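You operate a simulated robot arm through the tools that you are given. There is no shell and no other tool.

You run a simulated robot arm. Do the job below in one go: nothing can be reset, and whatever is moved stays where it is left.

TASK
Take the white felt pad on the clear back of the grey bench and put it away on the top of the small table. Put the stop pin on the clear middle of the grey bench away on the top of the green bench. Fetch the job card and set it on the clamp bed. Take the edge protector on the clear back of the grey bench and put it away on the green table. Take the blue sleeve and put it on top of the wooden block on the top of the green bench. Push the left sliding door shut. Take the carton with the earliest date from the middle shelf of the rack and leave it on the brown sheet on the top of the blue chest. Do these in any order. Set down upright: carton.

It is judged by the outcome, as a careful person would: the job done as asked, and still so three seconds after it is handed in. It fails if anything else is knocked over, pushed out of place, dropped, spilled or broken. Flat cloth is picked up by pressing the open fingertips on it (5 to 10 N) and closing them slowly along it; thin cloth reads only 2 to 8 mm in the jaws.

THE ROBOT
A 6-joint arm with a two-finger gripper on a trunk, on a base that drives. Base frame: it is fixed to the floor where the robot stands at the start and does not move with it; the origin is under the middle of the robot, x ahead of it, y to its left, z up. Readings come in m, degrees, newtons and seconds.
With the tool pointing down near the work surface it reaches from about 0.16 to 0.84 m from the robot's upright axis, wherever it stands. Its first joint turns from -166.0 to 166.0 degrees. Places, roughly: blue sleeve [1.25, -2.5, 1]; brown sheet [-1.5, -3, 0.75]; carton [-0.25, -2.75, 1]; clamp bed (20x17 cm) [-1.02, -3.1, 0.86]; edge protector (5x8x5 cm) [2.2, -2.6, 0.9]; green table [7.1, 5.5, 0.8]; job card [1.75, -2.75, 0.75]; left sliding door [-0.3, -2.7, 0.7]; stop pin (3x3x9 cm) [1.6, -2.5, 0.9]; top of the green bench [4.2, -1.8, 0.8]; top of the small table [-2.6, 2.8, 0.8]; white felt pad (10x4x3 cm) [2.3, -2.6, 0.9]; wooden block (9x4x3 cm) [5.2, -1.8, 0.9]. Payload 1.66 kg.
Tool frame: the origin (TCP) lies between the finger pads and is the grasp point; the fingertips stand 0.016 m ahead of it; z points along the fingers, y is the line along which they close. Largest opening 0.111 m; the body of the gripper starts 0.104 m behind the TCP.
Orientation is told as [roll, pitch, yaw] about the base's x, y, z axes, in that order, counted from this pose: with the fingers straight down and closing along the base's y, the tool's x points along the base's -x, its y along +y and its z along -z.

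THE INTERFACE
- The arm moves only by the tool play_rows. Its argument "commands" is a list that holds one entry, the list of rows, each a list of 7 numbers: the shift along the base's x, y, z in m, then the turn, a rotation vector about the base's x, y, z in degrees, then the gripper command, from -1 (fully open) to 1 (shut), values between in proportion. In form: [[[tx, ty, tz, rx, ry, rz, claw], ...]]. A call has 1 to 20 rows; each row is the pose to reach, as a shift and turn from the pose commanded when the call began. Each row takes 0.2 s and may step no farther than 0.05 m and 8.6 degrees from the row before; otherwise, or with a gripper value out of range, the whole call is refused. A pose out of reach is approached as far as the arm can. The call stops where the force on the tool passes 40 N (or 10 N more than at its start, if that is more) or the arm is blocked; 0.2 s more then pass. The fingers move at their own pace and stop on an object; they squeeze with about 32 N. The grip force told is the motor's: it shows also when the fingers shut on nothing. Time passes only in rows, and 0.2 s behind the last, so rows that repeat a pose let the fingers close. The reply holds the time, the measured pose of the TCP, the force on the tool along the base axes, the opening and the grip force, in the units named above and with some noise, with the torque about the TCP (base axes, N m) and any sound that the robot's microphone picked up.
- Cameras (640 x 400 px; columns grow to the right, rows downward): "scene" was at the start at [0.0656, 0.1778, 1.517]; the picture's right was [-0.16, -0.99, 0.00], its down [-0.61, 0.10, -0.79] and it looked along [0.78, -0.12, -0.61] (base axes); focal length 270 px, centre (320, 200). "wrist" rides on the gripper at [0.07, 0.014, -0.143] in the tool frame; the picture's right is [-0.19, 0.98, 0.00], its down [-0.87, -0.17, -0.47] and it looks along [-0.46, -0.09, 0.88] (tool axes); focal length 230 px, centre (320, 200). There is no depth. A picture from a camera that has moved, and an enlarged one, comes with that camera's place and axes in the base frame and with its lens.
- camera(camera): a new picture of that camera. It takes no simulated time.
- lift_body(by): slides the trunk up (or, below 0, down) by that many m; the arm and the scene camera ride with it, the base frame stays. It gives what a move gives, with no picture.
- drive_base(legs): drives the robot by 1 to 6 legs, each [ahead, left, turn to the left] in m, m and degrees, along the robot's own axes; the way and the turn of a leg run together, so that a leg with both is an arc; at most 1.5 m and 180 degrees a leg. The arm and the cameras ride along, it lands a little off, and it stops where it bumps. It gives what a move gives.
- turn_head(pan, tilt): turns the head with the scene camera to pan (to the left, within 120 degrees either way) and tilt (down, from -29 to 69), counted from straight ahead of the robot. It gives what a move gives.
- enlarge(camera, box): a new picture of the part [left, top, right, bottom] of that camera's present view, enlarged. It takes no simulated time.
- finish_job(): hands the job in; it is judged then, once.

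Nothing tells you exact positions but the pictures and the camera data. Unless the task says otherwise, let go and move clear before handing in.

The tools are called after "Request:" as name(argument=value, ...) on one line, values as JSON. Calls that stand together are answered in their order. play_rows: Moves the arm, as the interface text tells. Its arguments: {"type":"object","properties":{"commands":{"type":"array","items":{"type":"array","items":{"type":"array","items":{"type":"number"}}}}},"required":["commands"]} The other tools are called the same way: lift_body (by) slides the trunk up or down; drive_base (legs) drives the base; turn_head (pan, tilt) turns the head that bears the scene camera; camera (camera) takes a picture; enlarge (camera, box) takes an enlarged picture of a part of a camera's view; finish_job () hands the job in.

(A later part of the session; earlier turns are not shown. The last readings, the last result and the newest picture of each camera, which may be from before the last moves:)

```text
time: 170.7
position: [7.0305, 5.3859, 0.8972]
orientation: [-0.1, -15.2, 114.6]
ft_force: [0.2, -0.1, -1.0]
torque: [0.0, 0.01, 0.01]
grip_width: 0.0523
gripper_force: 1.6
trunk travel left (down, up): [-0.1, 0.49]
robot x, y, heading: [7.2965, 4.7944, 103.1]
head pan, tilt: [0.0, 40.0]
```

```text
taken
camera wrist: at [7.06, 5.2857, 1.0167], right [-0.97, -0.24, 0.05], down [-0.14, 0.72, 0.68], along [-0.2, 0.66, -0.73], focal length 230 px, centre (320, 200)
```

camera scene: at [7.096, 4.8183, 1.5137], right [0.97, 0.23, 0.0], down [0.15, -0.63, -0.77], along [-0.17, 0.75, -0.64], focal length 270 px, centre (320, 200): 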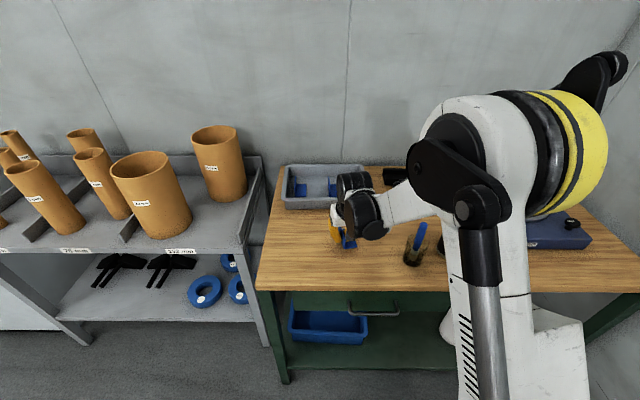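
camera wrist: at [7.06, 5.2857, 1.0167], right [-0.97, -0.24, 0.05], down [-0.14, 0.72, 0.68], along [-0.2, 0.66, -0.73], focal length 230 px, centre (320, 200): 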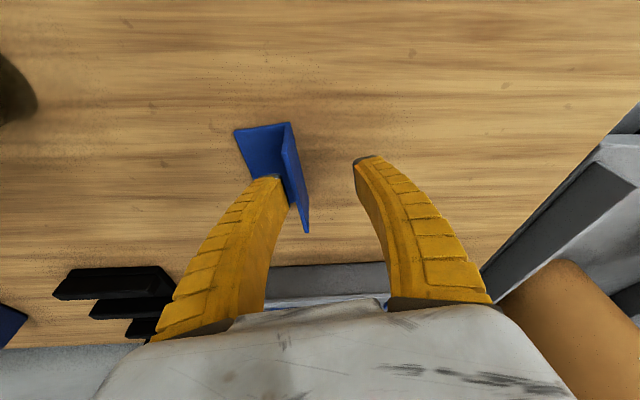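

The protector stays on the table. I lift away and draw the arm back.

Request:
play_rows(commands=[[[0, 0, 0.03, 0, 0, 0, 0.1], [0, 0, 0.07, 0, 0, 0, 0], [0, 0, 0.11, 0, 0, 0, 0], [0, 0, 0.15, 0, 0, 0, -0.5], [0, 0, 0.19, 0, 0, 0, -1], [0.01, -0.03, 0.22, -4, -2, 0, -1], [0.02, -0.07, 0.22, -9, -4, 0, -1], [0.03, -0.11, 0.22, -13.65, -6.22, 0, -1]]])

Request:
camera(camera="scene")

```text
time: 172.5
position: [7.0611, 5.2781, 1.1178]
orientation: [-0.1, -0.4, 114.6]
ft_force: [0.0, -0.6, -0.6]
torque: [-0.01, 0.02, 0.0]
grip_width: 0.1109
gripper_force: 0.0
trunk travel left (down, up): [-0.1, 0.49]
robot x, y, heading: [7.2981, 4.7946, 103.2]
head pan, tilt: [0.0, 40.0]
```

```text
taken
camera scene: at [7.0961, 4.8179, 1.5137], right [0.97, 0.23, 0.0], down [0.15, -0.63, -0.77], along [-0.17, 0.75, -0.64], focal length 270 px, centre (320, 200)
```

scene: 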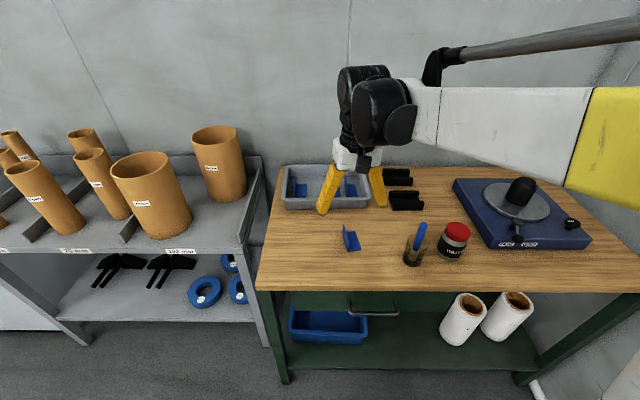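

The protector rests on the green table. Now I retrace my way: turn, back along the table front, then through the gap toward the benches.

Request:
drive_base(legs=[[0, 0, -91.5], [-0.75, 0.03, 0], [-0.78, 0.04, 0], [-0.4, -0.12, 0], [0, 0, -101.5]])

Request:
turn_head(pan=0, tilt=35)

Request:
camera(camera="scene")

```text
time: 190.7
position: [5.5499, 3.8296, 1.118]
orientation: [-0.1, -0.4, -76.1]
ft_force: [-0.5, 0.4, 0.1]
torque: [0.02, 0.02, 0.01]
grip_width: 0.1108
gripper_force: 0.1
trunk travel left (down, up): [-0.1, 0.49]
robot x, y, heading: [5.41, 4.3469, -87.5]
head pan, tilt: [0.0, 40.0]
```

```text
time: 191.3
position: [5.5504, 3.8295, 1.1182]
orientation: [0.0, -0.3, -76.2]
ft_force: [-0.3, -1.0, 0.1]
torque: [0.01, 0.03, -0.01]
grip_width: 0.1106
gripper_force: 0.1
trunk travel left (down, up): [-0.1, 0.49]
robot x, y, heading: [5.4073, 4.3468, -87.8]
head pan, tilt: [0.0, 35.0]
```

```text
taken
camera scene: at [5.6027, 4.2882, 1.5212], right [-1.0, -0.04, 0.0], down [-0.02, 0.57, -0.82], along [0.03, -0.82, -0.57], focal length 270 px, centre (320, 200)
```

scene: 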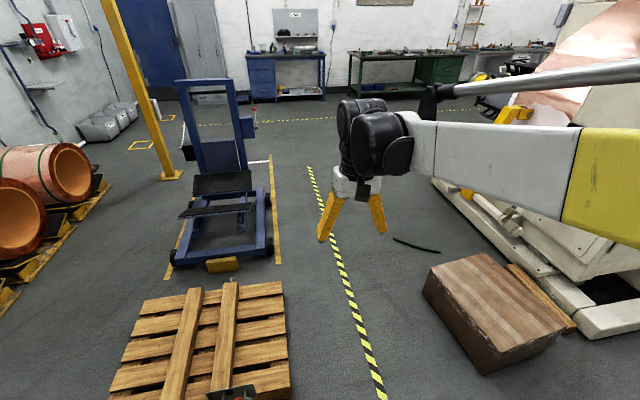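

The way back through the gap is clear. I drive on down and across to the benches.

Request:
drive_base(legs=[[1.4, -0.06, 0], [0.7, -0.03, 0], [1.35, -0.2, 0], [0, 0, 10]])

Request:
drive_base(legs=[[0.37, -1.1, 0], [0.37, -1.1, 0], [0.2, -1.0, 0], [0, -0.6, 0]])

Request:
turn_head(pan=0, tilt=30)

Request:
camera(camera="scene")

```text
time: 209.0
position: [5.4833, 0.375, 1.1183]
orientation: [-0.1, -0.3, -66.3]
ft_force: [-0.3, 0.7, 0.9]
torque: [0.03, 0.0, -0.02]
grip_width: 0.1111
gripper_force: 0.1
trunk travel left (down, up): [-0.1, 0.49]
robot x, y, heading: [5.2531, 0.8599, -77.8]
head pan, tilt: [0.0, 35.0]
```

```text
time: 228.3
position: [1.9445, -1.3256, 1.1178]
orientation: [0.0, -0.3, -66.2]
ft_force: [-0.5, -0.7, 0.0]
torque: [0.02, 0.01, 0.0]
grip_width: 0.1108
gripper_force: 0.1
trunk travel left (down, up): [-0.1, 0.49]
robot x, y, heading: [1.7151, -0.8428, -77.6]
head pan, tilt: [0.0, 35.0]
```

```text
time: 229.0
position: [1.9436, -1.3254, 1.1182]
orientation: [-0.1, -0.3, -66.2]
ft_force: [0.0, -0.1, 0.6]
torque: [-0.02, -0.01, -0.01]
grip_width: 0.111
gripper_force: 0.0
trunk travel left (down, up): [-0.1, 0.49]
robot x, y, heading: [1.718, -0.8396, -77.6]
head pan, tilt: [0.0, 30.0]
```

```text
taken
camera scene: at [1.9177, -0.8681, 1.529], right [-0.98, -0.21, 0.0], down [-0.11, 0.49, -0.87], along [0.18, -0.85, -0.5], focal length 270 px, centre (320, 200)
```

scene: 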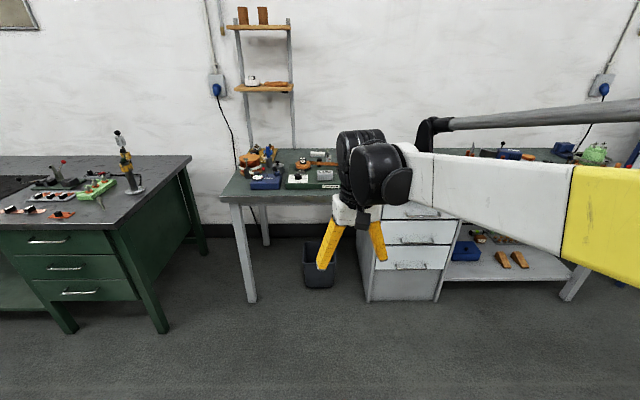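

Back at the grey bench. The blue sleeve is at about (1.356,-2.42) in its tray row; I drive in front of it.

Request:
drive_base(legs=[[0.5, -0.65, 0], [0.33, -0.04, 0]])

Request:
turn_head(pan=-5, tilt=40)

Request:
camera(camera="scene")

Request:
camera(camera="wrist")

```text
time: 235.1
position: [1.4458, -2.2801, 1.1179]
orientation: [-0.1, -0.4, -66.9]
ft_force: [-0.5, -0.8, -0.1]
torque: [0.05, 0.0, 0.0]
grip_width: 0.1108
gripper_force: 0.0
trunk travel left (down, up): [-0.1, 0.49]
robot x, y, heading: [1.2268, -1.7926, -78.4]
head pan, tilt: [0.0, 30.0]
```

```text
time: 235.8
position: [1.4459, -2.2799, 1.1183]
orientation: [-0.1, -0.2, -66.9]
ft_force: [0.4, -0.1, -0.1]
torque: [0.0, -0.01, 0.0]
grip_width: 0.111
gripper_force: 0.1
trunk travel left (down, up): [-0.1, 0.49]
robot x, y, heading: [1.222, -1.793, -78.3]
head pan, tilt: [-5.0, 40.0]
```

```text
taken
camera scene: at [1.4158, -1.8174, 1.5137], right [-0.99, -0.12, 0.0], down [-0.08, 0.64, -0.77], along [0.09, -0.76, -0.64], focal length 270 px, centre (320, 200)
```

scene: 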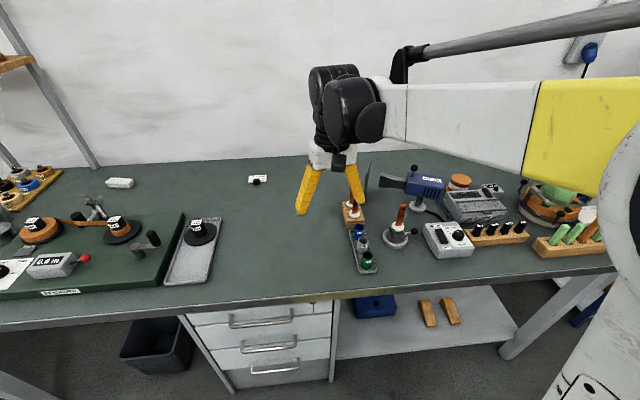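

```text
taken
camera wrist: at [1.4304, -2.2092, 1.2601], right [0.98, 0.21, 0.0], down [0.19, -0.86, 0.48], along [0.1, -0.47, -0.88], focal length 230 px, centre (320, 200)
```

wrist: 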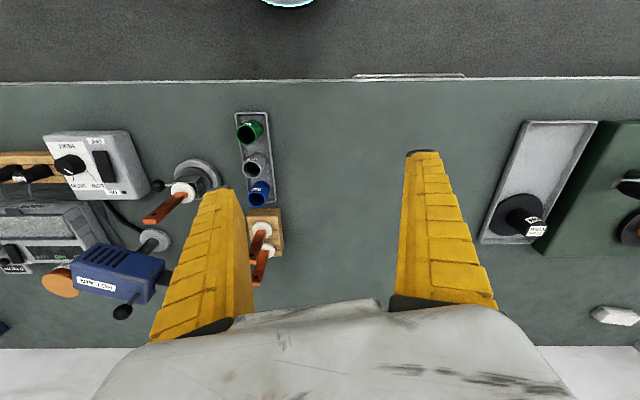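

The blue sleeve is at about (1.36,-2.415), with a row direction about 15°. I move above it, turn the jaws across the row and part-close them for clearance.

Request:
play_rows(commands=[[[-0.02, -0.033, 0, 0, 0, -2, -1], [-0.043, -0.067, 0, 0, 0, -4, -0.6], [-0.065, -0.1, 0, 0, 0, -6, -0.3], [-0.086, -0.135, 0, 0, 0, -8, -0.3], [-0.086, -0.135, -0.04, 0, 0, -8, -0.3], [-0.086, -0.135, -0.08, 0, 0, -8, -0.3], [-0.086, -0.135, -0.12, 0, 0, -8, -0.3]]])

Request:
camera(camera="wrist")

Request:
enlarge(camera="scene", box=[280, 120, 440, 280])

```text
time: 237.4
position: [1.3596, -2.4149, 0.9966]
orientation: [-0.1, -0.3, -74.8]
ft_force: [1.0, -0.6, -0.5]
torque: [0.03, 0.03, 0.0]
grip_width: 0.0736
gripper_force: 1.5
trunk travel left (down, up): [-0.1, 0.49]
robot x, y, heading: [1.2238, -1.7916, -78.1]
head pan, tilt: [-5.0, 40.0]
```

```text
taken
camera wrist: at [1.3526, -2.3429, 1.1396], right [1.0, 0.07, 0.0], down [0.07, -0.88, 0.48], along [0.04, -0.48, -0.88], focal length 230 px, centre (320, 200)
```

wrist: 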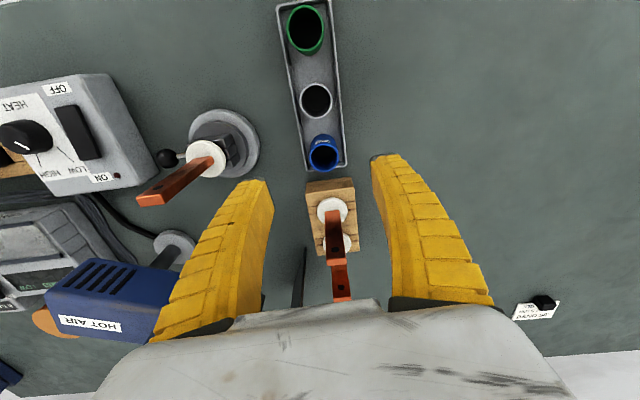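

```text
2.50 times, centred on (360, 200) of scene
camera zoom: at [1.4157, -1.8178, 1.5137], right [-0.99, -0.12, 0.0], down [-0.08, 0.64, -0.77], along [0.09, -0.76, -0.64], focal length 675 px, centre (220, 200)
```

zoom: 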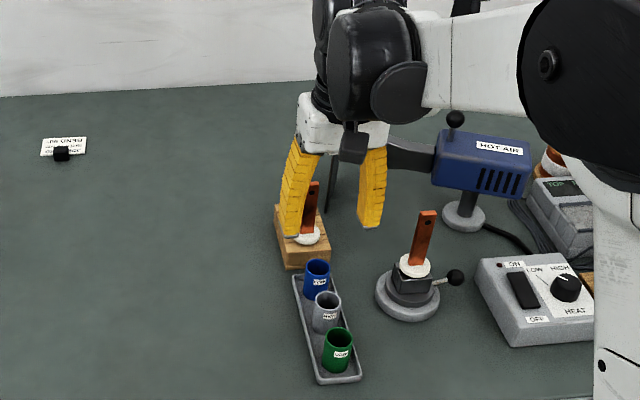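

Aligned over the blue sleeve. I lower onto it.

Request:
play_rows(commands=[[[0.003, -0.003, -0.03, 0, 0, 0, -0.3], [0.003, -0.003, -0.06, 0, 0, 0, -0.3], [0.003, -0.003, -0.085, 0, 0, 0, -0.3], [0.003, -0.003, -0.108, 0, 0, 0, -0.3], [0.003, -0.003, -0.108, 0, 0, 0, -0.3]]])

Request:
camera(camera="wrist")

Request:
enlarge(camera="scene", box=[280, 120, 440, 280])

```text
time: 238.6
position: [1.3659, -2.4167, 0.8886]
orientation: [-0.2, -0.3, -74.7]
ft_force: [0.8, -0.1, -0.8]
torque: [-0.01, -0.02, -0.03]
grip_width: 0.0735
gripper_force: 1.3
trunk travel left (down, up): [-0.1, 0.49]
robot x, y, heading: [1.2217, -1.7933, -78.1]
head pan, tilt: [-5.0, 40.0]
```

```text
taken
camera wrist: at [1.3593, -2.3455, 1.0309], right [1.0, 0.07, 0.0], down [0.07, -0.88, 0.48], along [0.04, -0.48, -0.88], focal length 230 px, centre (320, 200)
```

wrist: 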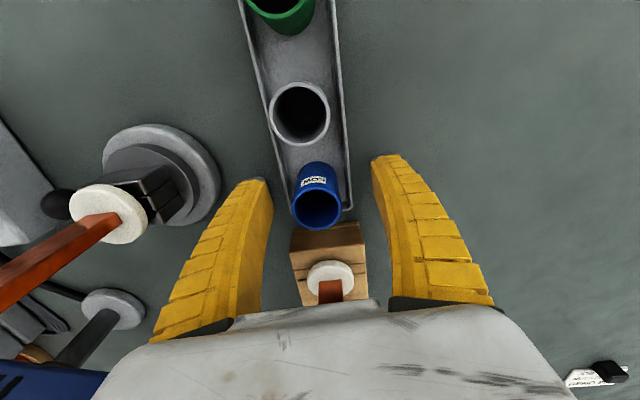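

```text
2.50 times, centred on (360, 200) of scene
camera zoom: at [1.4158, -1.8174, 1.5137], right [-0.99, -0.12, 0.0], down [-0.08, 0.64, -0.77], along [0.09, -0.76, -0.64], focal length 675 px, centre (220, 200)
```

zoom: 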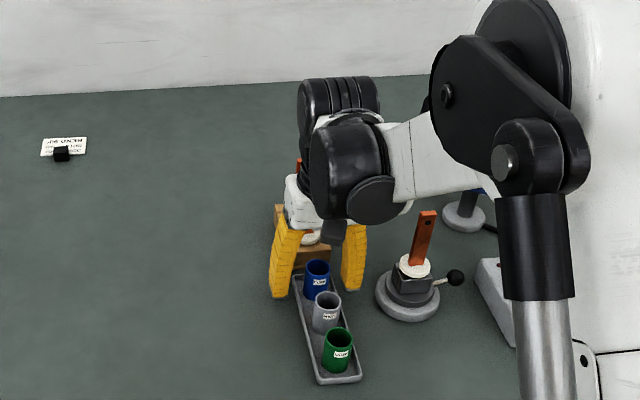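

The sleeve sits between the jaws, with the pegs clear behind. I close.

Request:
play_rows(commands=[[[-0.002, -0.003, 0, 0, 0, 0, 0], [-0.002, -0.003, 0, 0, 0, 0, 0.15], [-0.002, -0.003, 0, 0, 0, 0, 0.3], [-0.002, -0.003, 0, 0, 0, 0, 1], [-0.002, -0.003, 0, 0, 0, 0, 1], [-0.002, -0.003, 0, 0, 0, 0, 1]]])

Request:
camera(camera="wrist")

```text
time: 240.0
position: [1.3624, -2.4195, 0.8887]
orientation: [-0.1, -0.3, -74.8]
ft_force: [-0.2, -1.2, -0.9]
torque: [-0.01, -0.01, 0.01]
grip_width: 0.0192
gripper_force: 32.2
trunk travel left (down, up): [-0.1, 0.49]
robot x, y, heading: [1.2232, -1.7899, -78.1]
head pan, tilt: [-5.0, 40.0]
```

```text
taken
camera wrist: at [1.3565, -2.3485, 1.031], right [1.0, 0.07, 0.0], down [0.07, -0.88, 0.48], along [0.04, -0.48, -0.88], focal length 230 px, centre (320, 200)
```

wrist: 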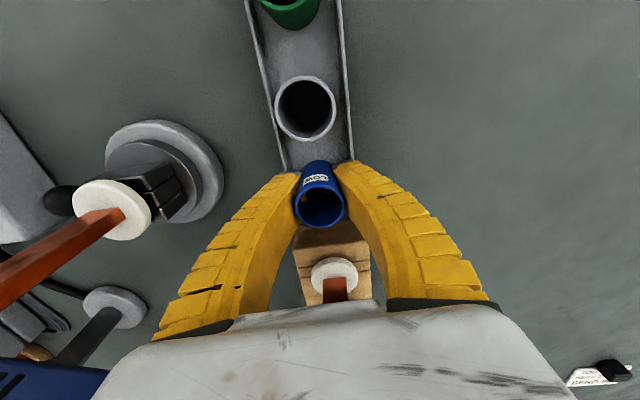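

Gripped. I lift the sleeve straight up.

Request:
play_rows(commands=[[[0, 0, 0.02, 0, 0, 0, 1], [0, 0, 0.05, 0, 0, 0, 1], [0, 0, 0.09, 0, 0, 0, 1], [0, 0, 0.13, 0, 0, 0, 1], [0, 0, 0.17, 0, 0, 0, 1], [0, 0, 0.21, 0, 0, 0, 1], [0, 0, 0.25, 0, 0, 0, 1]]])

Request:
camera(camera="wrist")

Request:
camera(camera="scene")

```text
time: 241.6
position: [1.362, -2.4202, 1.1396]
orientation: [-0.2, -0.3, -74.8]
ft_force: [0.2, 0.3, -0.8]
torque: [0.0, -0.03, -0.03]
grip_width: 0.0185
gripper_force: 31.6
trunk travel left (down, up): [-0.1, 0.49]
robot x, y, heading: [1.2215, -1.7906, -77.9]
head pan, tilt: [-5.0, 40.0]
```

```text
taken
camera wrist: at [1.356, -2.3488, 1.282], right [1.0, 0.07, 0.0], down [0.07, -0.88, 0.48], along [0.04, -0.48, -0.88], focal length 230 px, centre (320, 200)
```

wrist: 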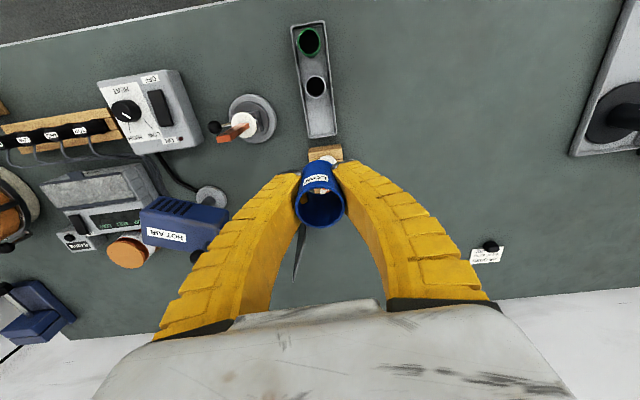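

```text
taken
camera scene: at [1.4157, -1.8172, 1.5137], right [-0.99, -0.12, 0.0], down [-0.08, 0.64, -0.77], along [0.09, -0.76, -0.64], focal length 270 px, centre (320, 200)
```

scene: 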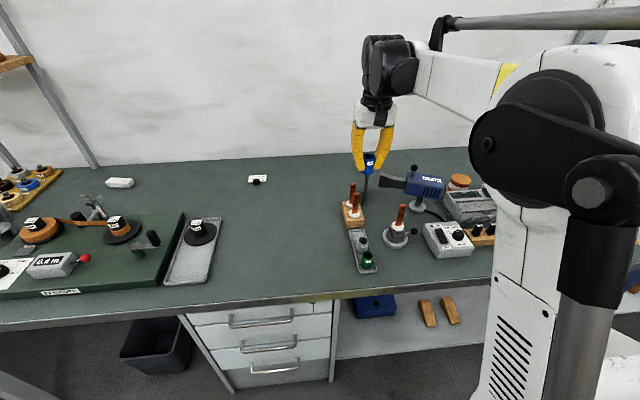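

The sleeve is held. Now I back out and travel along the aisle to the green bench's far end, where the wooden block lies at about (5.2,-1.79).

Request:
drive_base(legs=[[-0.58, 0, 0], [0, 1.4, 0], [0, 1.4, 0], [0, 1.2, 0]])

Request:
turn_head(pan=5, tilt=30)

Request:
camera(camera="scene")

```text
time: 263.5
position: [5.1186, -1.0276, 1.1393]
orientation: [-0.1, -0.4, -73.7]
ft_force: [-0.1, 0.6, 0.8]
torque: [0.0, 0.03, 0.0]
grip_width: 0.0175
gripper_force: 32.1
trunk travel left (down, up): [-0.1, 0.49]
robot x, y, heading: [4.9686, -0.4024, -77.4]
head pan, tilt: [-5.0, 40.0]
```

```text
time: 264.2
position: [5.1194, -1.0272, 1.1389]
orientation: [-0.1, -0.3, -73.8]
ft_force: [0.5, -0.8, -0.6]
torque: [-0.01, -0.03, 0.02]
grip_width: 0.0173
gripper_force: 32.3
trunk travel left (down, up): [-0.1, 0.49]
robot x, y, heading: [4.9649, -0.3977, -77.2]
head pan, tilt: [5.0, 30.0]
```

```text
taken
camera scene: at [5.1773, -0.4244, 1.529], right [-0.95, -0.31, 0.0], down [-0.15, 0.48, -0.87], along [0.26, -0.82, -0.5], focal length 270 px, centre (320, 200)
```

scene: 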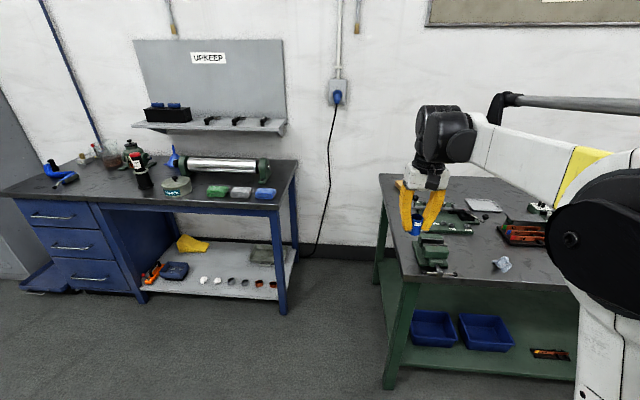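

There is ample free floor at the green bench's left end. I move around to the corner there, so the block is within easy reach.

Request:
drive_base(legs=[[0, 0.3, 0], [0.55, 0, 0]])

Request:
turn_head(pan=-15, tilt=40)

Request:
camera(camera="scene")

Request:
camera(camera="wrist")

```text
time: 269.1
position: [5.5349, -1.5021, 1.139]
orientation: [-0.2, -0.2, -73.6]
ft_force: [-0.1, 0.4, 0.5]
torque: [0.01, 0.0, 0.02]
grip_width: 0.0175
gripper_force: 31.6
trunk travel left (down, up): [-0.1, 0.49]
robot x, y, heading: [5.384, -0.8781, -76.8]
head pan, tilt: [5.0, 30.0]
```

```text
time: 269.9
position: [5.5341, -1.5021, 1.1398]
orientation: [-0.2, -0.3, -73.6]
ft_force: [-0.5, 0.3, 0.4]
torque: [0.02, -0.01, -0.03]
grip_width: 0.0172
gripper_force: 31.5
trunk travel left (down, up): [-0.1, 0.49]
robot x, y, heading: [5.3793, -0.8786, -77.0]
head pan, tilt: [-15.0, 40.0]
```

```text
taken
camera scene: at [5.5607, -0.8983, 1.5137], right [-1.0, 0.03, 0.0], down [0.02, 0.64, -0.77], along [-0.03, -0.77, -0.64], focal length 270 px, centre (320, 200)
```

scene: 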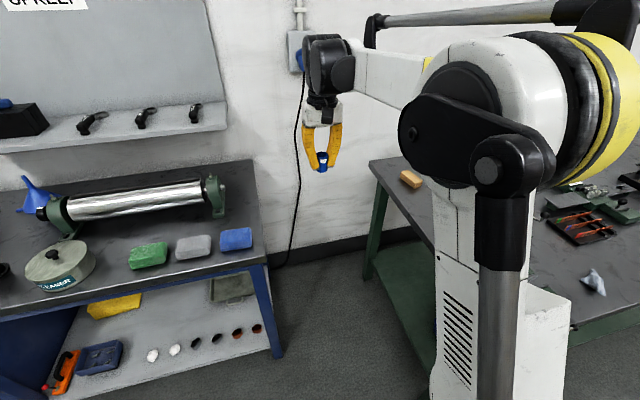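

```text
taken
camera wrist: at [5.5268, -1.4303, 1.2814], right [1.0, 0.1, 0.0], down [0.08, -0.88, 0.48], along [0.05, -0.47, -0.88], focal length 230 px, centre (320, 200)
```

wrist: 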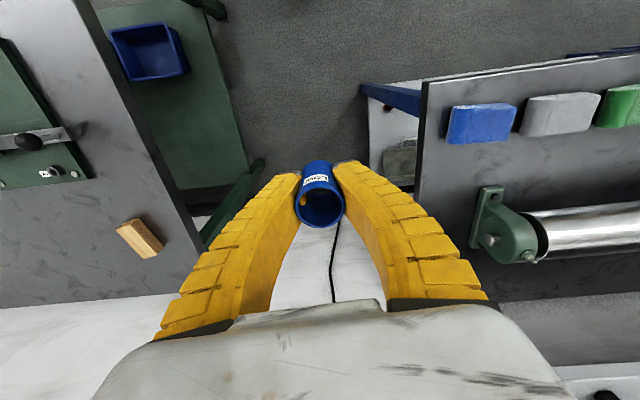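

The wooden block's top centre is at about (5.149,-1.803). I move ahead 0.25 m and bring the sleeve above it.

Request:
drive_base(legs=[[0.25, 0, 0]])

Request:
play_rows(commands=[[[-0.045, 0, 0, 0, 0, 0, 1], [-0.09, 0, 0, 0, 0, 0, 1], [-0.135, 0, 0, 0, 0, 0, 1], [-0.18, 0, 0, 0, 0, 0, 1], [-0.225, 0, 0, 0, 0, 0, 1], [-0.27, 0, 0, 0, 0, 0, 1], [-0.315, 0, 0, 0, 0, 0, 1], [-0.36, 0, 0, 0, 0, 0, 1]]])

Request:
camera(camera="wrist")

Request:
camera(camera="scene")

```text
time: 271.7
position: [5.5893, -1.7459, 1.14]
orientation: [-0.1, -0.3, -73.6]
ft_force: [-0.7, -0.4, -0.1]
torque: [0.0, 0.04, 0.01]
grip_width: 0.0174
gripper_force: 32.5
trunk travel left (down, up): [-0.1, 0.49]
robot x, y, heading: [5.4396, -1.1178, -77.1]
head pan, tilt: [-15.0, 40.0]
```

```text
time: 273.5
position: [5.2277, -1.7445, 1.1388]
orientation: [-0.1, -0.3, -73.6]
ft_force: [-0.7, 0.4, 0.2]
torque: [-0.01, 0.02, 0.0]
grip_width: 0.0173
gripper_force: 32.4
trunk travel left (down, up): [-0.1, 0.49]
robot x, y, heading: [5.4388, -1.1205, -77.1]
head pan, tilt: [-15.0, 40.0]
```

```text
taken
camera wrist: at [5.2194, -1.6731, 1.2815], right [1.0, 0.09, 0.0], down [0.08, -0.88, 0.48], along [0.05, -0.47, -0.88], focal length 230 px, centre (320, 200)
```

wrist: 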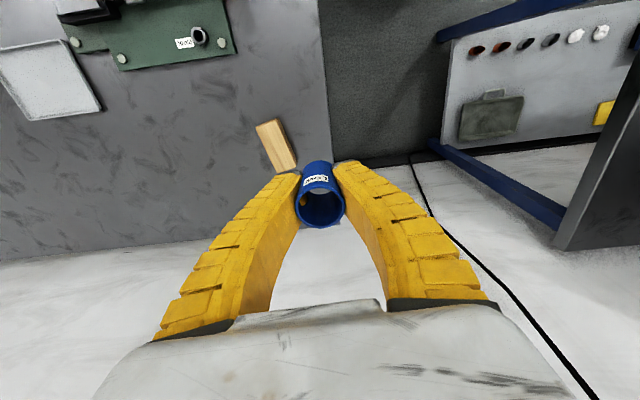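

```text
taken
camera scene: at [5.6158, -1.1419, 1.5138], right [-1.0, 0.04, 0.0], down [0.02, 0.64, -0.77], along [-0.03, -0.77, -0.64], focal length 270 px, centre (320, 200)
```

scene: 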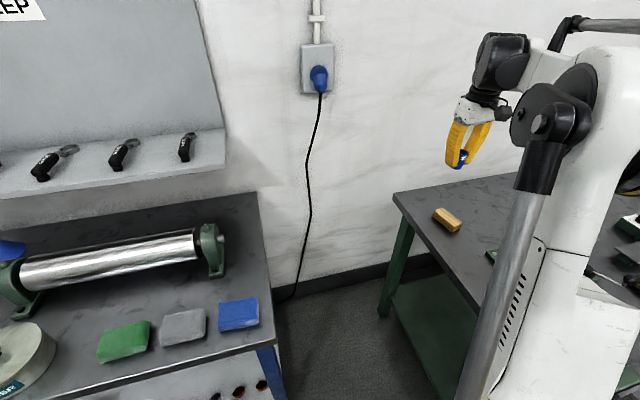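

The block's top centre computes to (5.152,-1.793). I move the sleeve over it and lower to just above.

Request:
play_rows(commands=[[[-0.025, -0.016, 0, 0, 0, 0, 1], [-0.05, -0.032, 0, 0, 0, 0, 1], [-0.0757, -0.0485, 0, 0, 0, 0, 1], [-0.0757, -0.0485, -0.04, 0, 0, 0, 1], [-0.0757, -0.0485, -0.08, 0, 0, 0, 1], [-0.0757, -0.0485, -0.12, 0, 0, 0, 1], [-0.0757, -0.0485, -0.16, 0, 0, 0, 1], [-0.0757, -0.0485, -0.19, 0, 0, 0, 1]]])

Request:
camera(camera="wrist")

Request:
enlarge(camera="scene", box=[400, 120, 560, 280])

```text
time: 275.3
position: [5.1526, -1.7955, 0.9487]
orientation: [-0.2, -0.3, -73.7]
ft_force: [-1.5, -0.9, -0.2]
torque: [-0.02, 0.0, 0.01]
grip_width: 0.017
gripper_force: 31.7
trunk travel left (down, up): [-0.1, 0.49]
robot x, y, heading: [5.4357, -1.1217, -77.2]
head pan, tilt: [-15.0, 40.0]
```

```text
taken
camera wrist: at [5.1455, -1.7242, 1.0913], right [1.0, 0.09, 0.0], down [0.08, -0.88, 0.48], along [0.04, -0.47, -0.88], focal length 230 px, centre (320, 200)
```

wrist: 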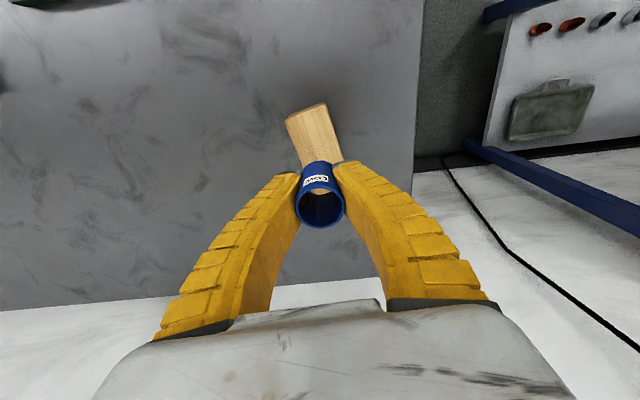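

```text
2.50 times, centred on (480, 200) of scene
camera zoom: at [5.6163, -1.142, 1.5137], right [-1.0, 0.04, 0.0], down [0.02, 0.64, -0.77], along [-0.03, -0.77, -0.64], focal length 675 px, centre (-80, 200)
```

zoom: 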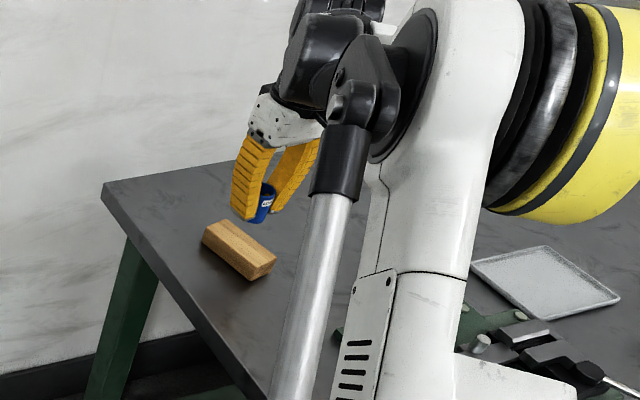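

Alignment looks right. I lower gently until contact.

Request:
play_rows(commands=[[[0, 0.002, -0.015, 0, 0, 0, 1], [0, 0.002, -0.03, 0, 0, 0, 1], [0, 0.002, -0.036, 0, 0, 0, 1], [0, 0.002, -0.039, 0, 0, 0, 1]]])

Request:
camera(camera="wrist")

```text
time: 276.3
position: [5.1543, -1.793, 0.9117]
orientation: [-0.1, -0.3, -73.6]
ft_force: [0.1, 0.1, 0.9]
torque: [0.02, 0.01, 0.0]
grip_width: 0.0177
gripper_force: 32.3
trunk travel left (down, up): [-0.1, 0.49]
robot x, y, heading: [5.4382, -1.1234, -76.7]
head pan, tilt: [-15.0, 40.0]
```

```text
taken
camera wrist: at [5.1459, -1.7213, 1.0524], right [1.0, 0.09, 0.0], down [0.08, -0.88, 0.48], along [0.04, -0.47, -0.88], focal length 230 px, centre (320, 200)
```

wrist: 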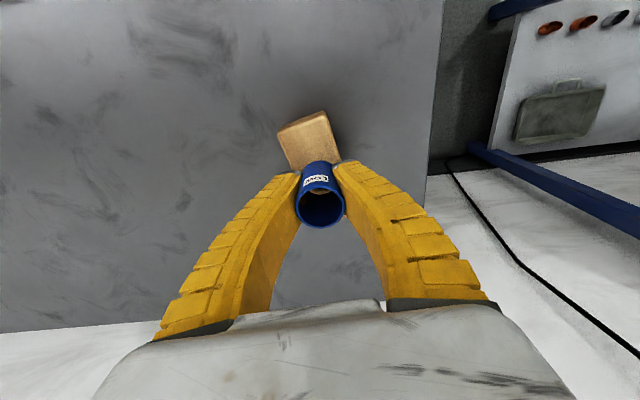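

Request:
play_rows(commands=[[[0, 0, -0.003, 0, 0, 0, 1], [0, 0, -0.006, 0, 0, 0, 1], [0, 0, -0.008, 0, 0, 0, 1]]])

```text
time: 277.1
position: [5.1541, -1.7912, 0.9048]
orientation: [-0.2, -0.4, -73.6]
ft_force: [-1.9, -6.7, 21.2]
torque: [-0.1, 0.05, -0.01]
grip_width: 0.0174
gripper_force: 32.4
trunk travel left (down, up): [-0.1, 0.49]
robot x, y, heading: [5.4386, -1.1185, -77.3]
head pan, tilt: [-15.0, 40.0]
```

Contact with the block. I ease up to unload, then release.

Request:
play_rows(commands=[[[0, 0, 0.002, 0, 0, 0, 1], [0, 0, 0.004, 0, 0, 0, 1], [0, 0, 0.004, 0, 0, 0, 1]]])

Request:
camera(camera="wrist")

Request:
enlarge(camera="scene", box=[400, 140, 520, 240])

```text
time: 277.9
position: [5.1536, -1.7931, 0.9063]
orientation: [-0.2, -0.3, -73.6]
ft_force: [-0.4, 0.2, 0.1]
torque: [0.0, 0.04, -0.03]
grip_width: 0.0178
gripper_force: 32.5
trunk travel left (down, up): [-0.1, 0.49]
robot x, y, heading: [5.4374, -1.1175, -76.8]
head pan, tilt: [-15.0, 40.0]
```

```text
taken
camera wrist: at [5.1457, -1.7202, 1.0483], right [1.0, 0.09, 0.0], down [0.08, -0.88, 0.48], along [0.04, -0.47, -0.88], focal length 230 px, centre (320, 200)
```

wrist: 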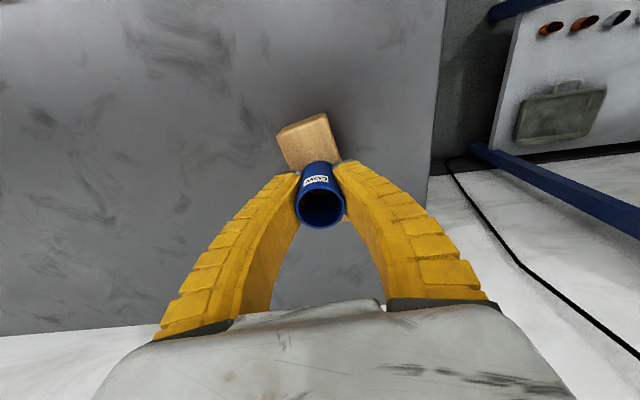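

```text
4.00 times, centred on (460, 190) of scene
camera zoom: at [5.6164, -1.1418, 1.5136], right [-1.0, 0.04, 0.0], down [0.02, 0.64, -0.77], along [-0.03, -0.77, -0.64], focal length 1080 px, centre (-240, 240)
```

zoom: 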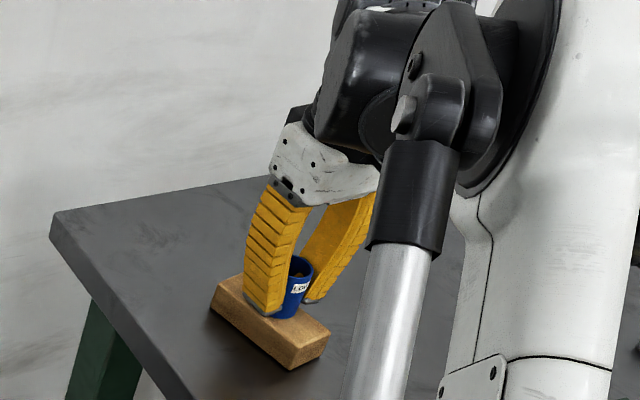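

The sleeve sits centred on the block. I lower 2 mm and open slowly.

Request:
play_rows(commands=[[[0, 0, -0.0015, 0, 0, 0, 1], [0, 0, -0.0015, 0, 0, 0, 0.8], [0, 0, -0.0015, 0, 0, 0, 0.6], [0, 0, -0.0015, 0, 0, 0, 0.4], [0, 0, -0.0015, 0, 0, 0, 0.25], [0, 0, -0.0015, 0, 0, 0, 0.1], [0, 0, -0.0015, 0, 0, 0, -0.1], [0, 0, -0.0015, 0, 0, 0, -0.1]]])

Request:
camera(camera="wrist")

Request:
enlarge(camera="scene", box=[400, 140, 520, 240])

```text
time: 279.7
position: [5.1524, -1.792, 0.9065]
orientation: [-0.1, -0.3, -73.6]
ft_force: [0.0, 0.2, 0.4]
torque: [0.0, -0.03, -0.02]
grip_width: 0.0629
gripper_force: 1.6
trunk travel left (down, up): [-0.1, 0.49]
robot x, y, heading: [5.4388, -1.118, -77.3]
head pan, tilt: [-15.0, 40.0]
```

```text
taken
camera wrist: at [5.1455, -1.7203, 1.0469], right [1.0, 0.09, 0.0], down [0.08, -0.88, 0.48], along [0.04, -0.47, -0.88], focal length 230 px, centre (320, 200)
```

wrist: 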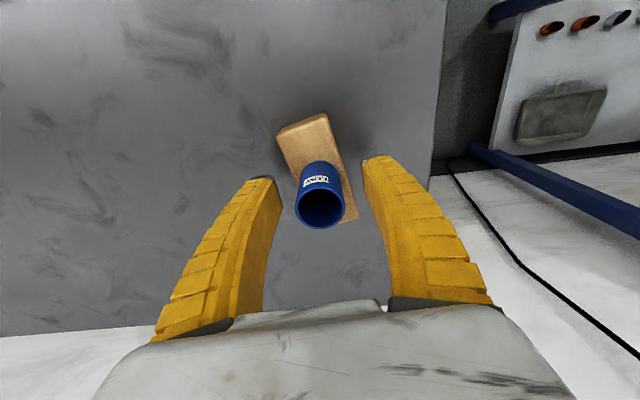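

```text
4.00 times, centred on (460, 190) of scene
camera zoom: at [5.6164, -1.1418, 1.5137], right [-1.0, 0.04, 0.0], down [0.02, 0.64, -0.77], along [-0.03, -0.77, -0.64], focal length 1080 px, centre (-240, 240)
```

zoom: 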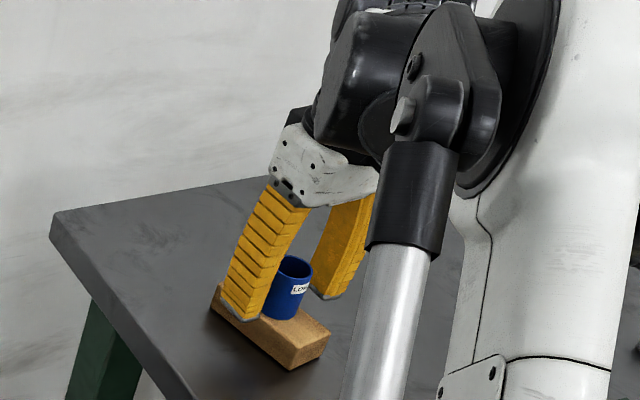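

The sleeve stands free on the block. I raise the arm straight up and draw it back.

Request:
play_rows(commands=[[[0, 0, 0.03, 0, 0, 0, -0.1], [0, 0, 0.07, 0, 0, 0, -0.1], [0, 0, 0.11, 0, 0, 0, -0.1], [0, 0, 0.15, 0, 0, 0, -0.3], [0, 0, 0.19, 0, 0, 0, -0.6], [0.01, 0.02, 0.22, 0, 0, 0, -1], [0.05, 0.05, 0.22, 0, 0, 0, -1], [0.08, 0.08, 0.22, 0, 0, 0, -1], [0.11, 0.11, 0.22, 0, 0, 0, -1], [0.14, 0.14, 0.22, 0, 0, 0, -1]]])

Request:
camera(camera="scene")

Request:
enlarge(camera="scene", box=[380, 140, 540, 260])

```text
time: 281.9
position: [5.2946, -1.6545, 1.1234]
orientation: [-0.1, -0.3, -73.6]
ft_force: [0.0, 0.2, 0.8]
torque: [-0.02, 0.03, -0.03]
grip_width: 0.1109
gripper_force: 0.0
trunk travel left (down, up): [-0.1, 0.49]
robot x, y, heading: [5.4394, -1.12, -76.9]
head pan, tilt: [-15.0, 40.0]
```

```text
taken
camera scene: at [5.6169, -1.1412, 1.5137], right [-1.0, 0.04, 0.0], down [0.02, 0.64, -0.77], along [-0.03, -0.77, -0.64], focal length 270 px, centre (320, 200)
```

scene: 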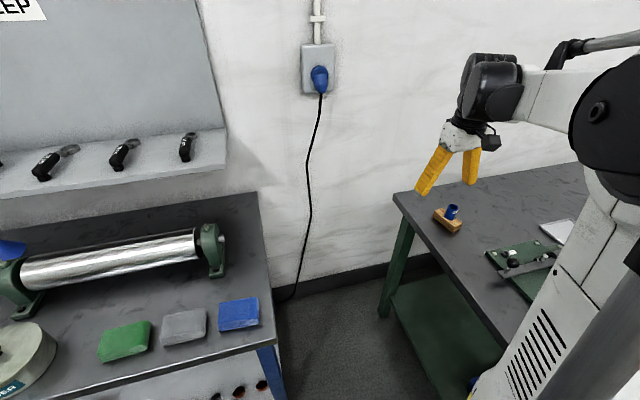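

```text
3.33 times, centred on (460, 200) of scene
camera zoom: at [5.6169, -1.1412, 1.5137], right [-1.0, 0.04, 0.0], down [0.02, 0.64, -0.77], along [-0.03, -0.77, -0.64], focal length 900 px, centre (-147, 200)
```

zoom: 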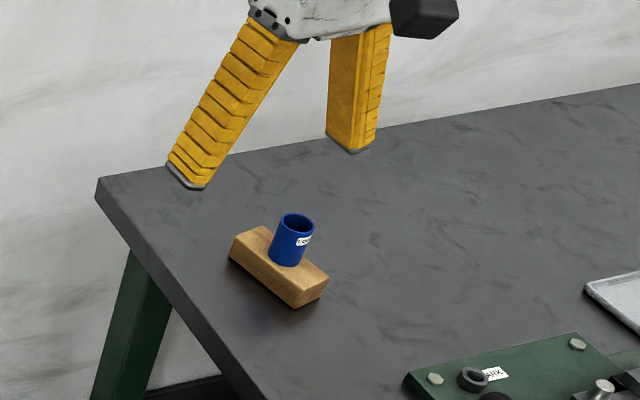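

The sleeve stands on the wooden block. Next the felt pad at about (2.32,-2.607): I back off and return along the aisle to the grey bench.

Request:
drive_base(legs=[[-0.67, 0, 0], [0, -1.4, 0], [0, -1.4, 0], [0, -0.5, 0]])

Request:
turn_head(pan=0, tilt=38)

Request:
camera(camera="scene")

```text
time: 301.6
position: [1.9125, -1.7896, 1.1218]
orientation: [-0.1, -0.4, -72.7]
ft_force: [-1.0, 0.1, -0.5]
torque: [-0.01, -0.02, 0.03]
grip_width: 0.1108
gripper_force: 0.1
trunk travel left (down, up): [-0.1, 0.49]
robot x, y, heading: [2.0495, -1.2506, -76.1]
head pan, tilt: [-15.0, 40.0]
```

```text
time: 302.3
position: [1.9141, -1.7896, 1.1222]
orientation: [-0.1, -0.3, -72.7]
ft_force: [-1.0, 1.0, -0.3]
torque: [-0.02, -0.01, 0.02]
grip_width: 0.111
gripper_force: 0.1
trunk travel left (down, up): [-0.1, 0.49]
robot x, y, heading: [2.0483, -1.2518, -76.1]
head pan, tilt: [0.0, 38.0]
```

```text
taken
camera scene: at [2.2496, -1.2695, 1.5167], right [-0.97, -0.24, 0.0], down [-0.15, 0.6, -0.79], along [0.19, -0.77, -0.62], focal length 270 px, centre (320, 200)
```

scene: 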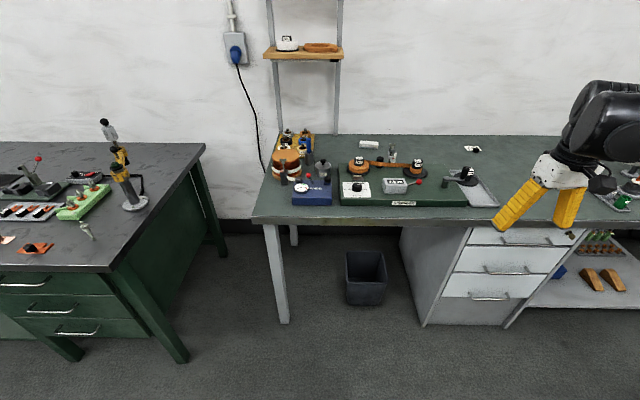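

The pin still stands well. I drive in close to the bench in front of the felt pad.

Request:
drive_base(legs=[[0, 0, -1.4], [0.5, -0.03, 0]])

Request:
camera(camera="scene")

Request:
enlarge(camera="scene", box=[280, 160, 440, 260])

```text
time: 305.7
position: [1.9724, -2.2868, 1.122]
orientation: [-0.1, -0.3, -74.6]
ft_force: [-0.6, -0.3, 0.2]
torque: [0.03, -0.03, -0.05]
grip_width: 0.1107
gripper_force: 0.1
trunk travel left (down, up): [-0.1, 0.49]
robot x, y, heading: [2.1258, -1.7568, -78.3]
head pan, tilt: [0.0, 38.0]
```

```text
taken
camera scene: at [2.3266, -1.778, 1.5167], right [-0.98, -0.21, 0.0], down [-0.13, 0.6, -0.79], along [0.16, -0.77, -0.62], focal length 270 px, centre (320, 200)
```

scene: 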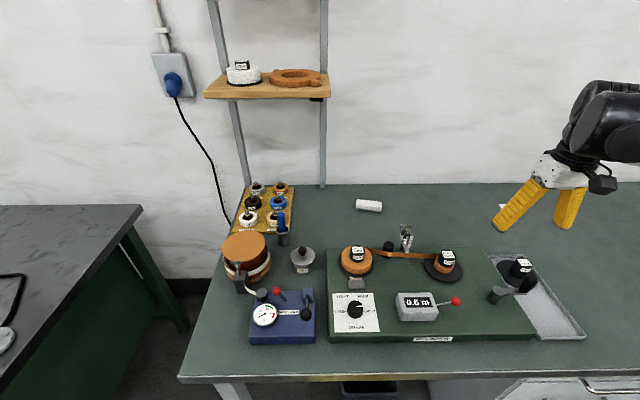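

```text
4.00 times, centred on (360, 210) of scene
camera zoom: at [2.3266, -1.778, 1.5167], right [-0.98, -0.21, 0.0], down [-0.13, 0.6, -0.79], along [0.16, -0.77, -0.62], focal length 1080 px, centre (160, 160)
```

zoom: 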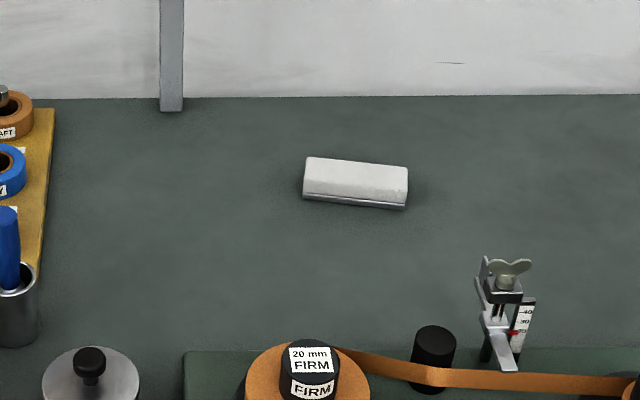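

The pad's centre is at about (2.313,-2.605), long side nearly along x. I edge 4 cm closer and move above it, turning the jaws to close across its narrow side.

Request:
drive_base(legs=[[0.04, 0, 0]])

Request:
play_rows(commands=[[[0.033, -0.028, 0, 0, 0, 7.7, -1], [0.066, -0.056, 0, 0, 0, 15.4, -1], [0.1, -0.084, 0, 0, 0, 23.1, -1], [0.133, -0.112, 0, 0, 0, 30.8, -1], [0.166, -0.14, 0, 0, 0, 38.5, -1], [0.199, -0.167, 0, 0, 0, 46.2, -0.6], [0.232, -0.195, 0, 0, 0, 53.9, -0.4], [0.266, -0.223, 0, 0, 0, 61.6, -0.4], [0.299, -0.251, 0, 0, 0, 69.3, -0.4], [0.332, -0.279, 0, 0, 0, 77, -0.4], [0.332, -0.279, -0.04, 0, 0, 77, -0.4], [0.332, -0.279, -0.08, 0, 0, 77, -0.4], [0.332, -0.279, -0.12, 0, 0, 77, -0.4]]])

Request:
camera(camera="wrist")

Request:
camera(camera="scene")

```text
time: 306.5
position: [1.9811, -2.3266, 1.1225]
orientation: [0.0, -0.3, -74.7]
ft_force: [-0.6, -0.4, -0.4]
torque: [0.02, 0.02, -0.01]
grip_width: 0.1109
gripper_force: 0.1
trunk travel left (down, up): [-0.1, 0.49]
robot x, y, heading: [2.1365, -1.7922, -78.1]
head pan, tilt: [0.0, 38.0]
```

```text
time: 309.3
position: [2.3114, -2.6032, 1.0019]
orientation: [0.0, -0.4, 2.4]
ft_force: [0.5, -0.1, -0.4]
torque: [-0.07, 0.03, 0.0]
grip_width: 0.0789
gripper_force: 0.9
out of reach, approached as far as the arm can: row 10, 11, 12
trunk travel left (down, up): [-0.1, 0.49]
robot x, y, heading: [2.1315, -1.7947, -78.2]
head pan, tilt: [0.0, 38.0]
```

```text
taken
camera wrist: at [2.239, -2.5937, 1.144], right [0.15, 0.99, 0.0], down [0.87, -0.13, 0.48], along [0.47, -0.07, -0.88], focal length 230 px, centre (320, 200)
```

wrist: 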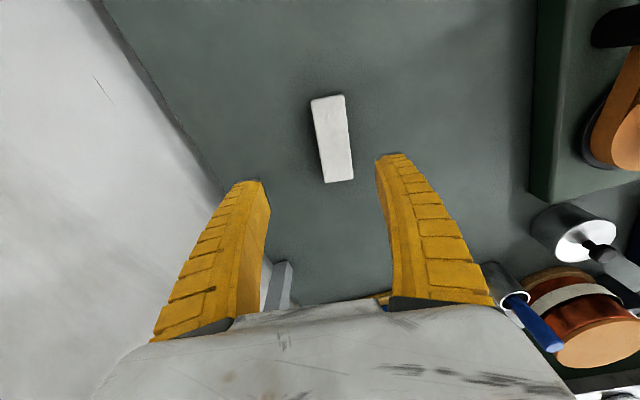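

```text
taken
camera scene: at [2.3349, -1.8166, 1.5167], right [-0.98, -0.21, 0.0], down [-0.13, 0.6, -0.79], along [0.16, -0.77, -0.62], focal length 270 px, centre (320, 200)
```

scene: 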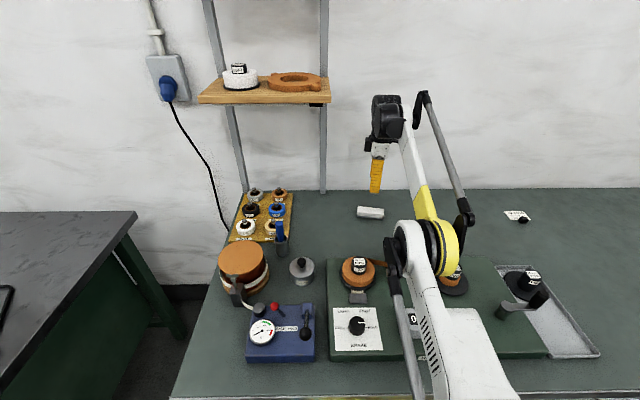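

The pad lies at about (2.309,-2.588). I shift over it and lower partway, watching the elbow's clearance over the rewinder.

Request:
play_rows(commands=[[[-0.002, 0.0155, -0.02, 0, 0, 0, -0.4], [-0.002, 0.0155, -0.05, 0, 0, 0, -0.4], [-0.002, 0.0155, -0.08, 0, 0, 0, -0.4]]])

Request:
camera(camera="scene")

Request:
enlarge(camera="scene", box=[320, 140, 560, 320])

Request:
camera(camera="wrist")

```text
time: 310.1
position: [2.3109, -2.5902, 0.9209]
orientation: [0.0, -0.3, 2.4]
ft_force: [0.3, -0.5, -1.4]
torque: [0.09, 0.02, 0.01]
grip_width: 0.0791
gripper_force: 0.8
out of reach, approached as far as the arm can: row 1, 2
trunk travel left (down, up): [-0.1, 0.49]
robot x, y, heading: [2.136, -1.7916, -78.1]
head pan, tilt: [0.0, 38.0]
```

```text
taken
camera scene: at [2.3356, -1.8202, 1.5164], right [-0.98, -0.21, 0.0], down [-0.13, 0.6, -0.79], along [0.16, -0.77, -0.62], focal length 270 px, centre (320, 200)
```

scene: 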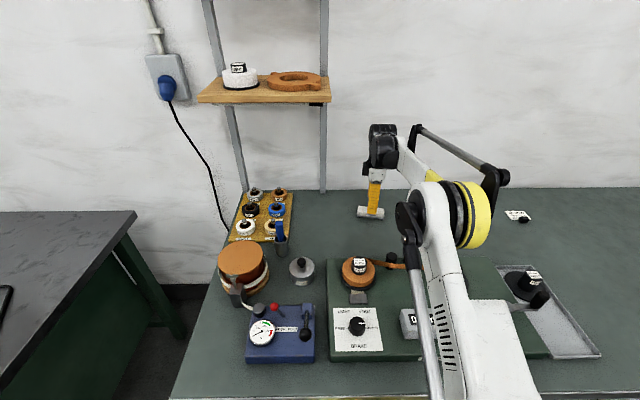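

```text
2.22 times, centred on (440, 230) of scene
camera zoom: at [2.3356, -1.8202, 1.5164], right [-0.98, -0.21, 0.0], down [-0.13, 0.6, -0.79], along [0.16, -0.77, -0.62], focal length 600 px, centre (53, 133)
```

zoom: 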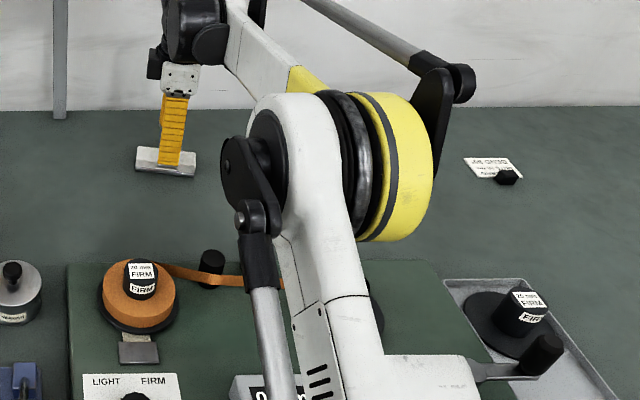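

```text
taken
camera wrist: at [2.2377, -2.5797, 1.0631], right [0.15, 0.99, 0.0], down [0.87, -0.13, 0.48], along [0.47, -0.07, -0.88], focal length 230 px, centre (320, 200)
```

wrist: 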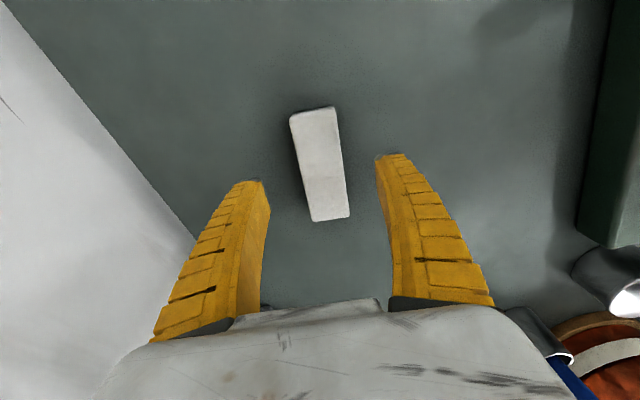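

The pad is centred between the jaws and the elbow is well clear. I lower the rest and close.

Request:
play_rows(commands=[[[-0.002, 0.003, -0.02, 0, 0, 0, -0.4], [-0.002, 0.003, -0.04, 0, 0, 0, -0.4], [-0.002, 0.003, -0.05, 0, 0, 0, -0.4], [-0.002, 0.003, -0.05, 0, 0, 0, -0.2], [-0.002, 0.003, -0.05, 0, 0, 0, 0.1], [-0.002, 0.003, -0.05, 0, 0, 0, 0.3], [-0.002, 0.003, -0.05, 0, 0, 0, 1], [-0.002, 0.003, -0.05, 0, 0, 0, 1], [-0.002, 0.003, -0.05, 0, 0, 0, 1], [-0.002, 0.003, -0.05, 0, 0, 0, 1]]])

Request:
camera(camera="wrist")

```text
time: 311.5
position: [2.3093, -2.5845, 0.8768]
orientation: [-0.2, -0.3, 2.4]
ft_force: [-2.3, 9.1, 19.7]
torque: [0.59, 0.1, 0.21]
grip_width: 0.0477
gripper_force: 7.3
trunk travel left (down, up): [-0.1, 0.49]
robot x, y, heading: [2.1331, -1.7931, -78.0]
head pan, tilt: [0.0, 38.0]
stopped in row 6: the force on the tool passed its limit at 76 N (the readings are from after the stop); the commanded pose is now the measured one
```

```text
taken
camera wrist: at [2.2367, -2.574, 1.0175], right [0.15, 0.99, 0.0], down [0.87, -0.13, 0.48], along [0.47, -0.07, -0.88], focal length 230 px, centre (320, 200)
```

wrist: 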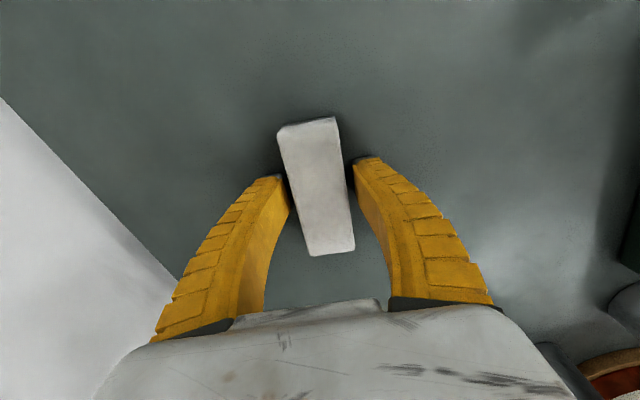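

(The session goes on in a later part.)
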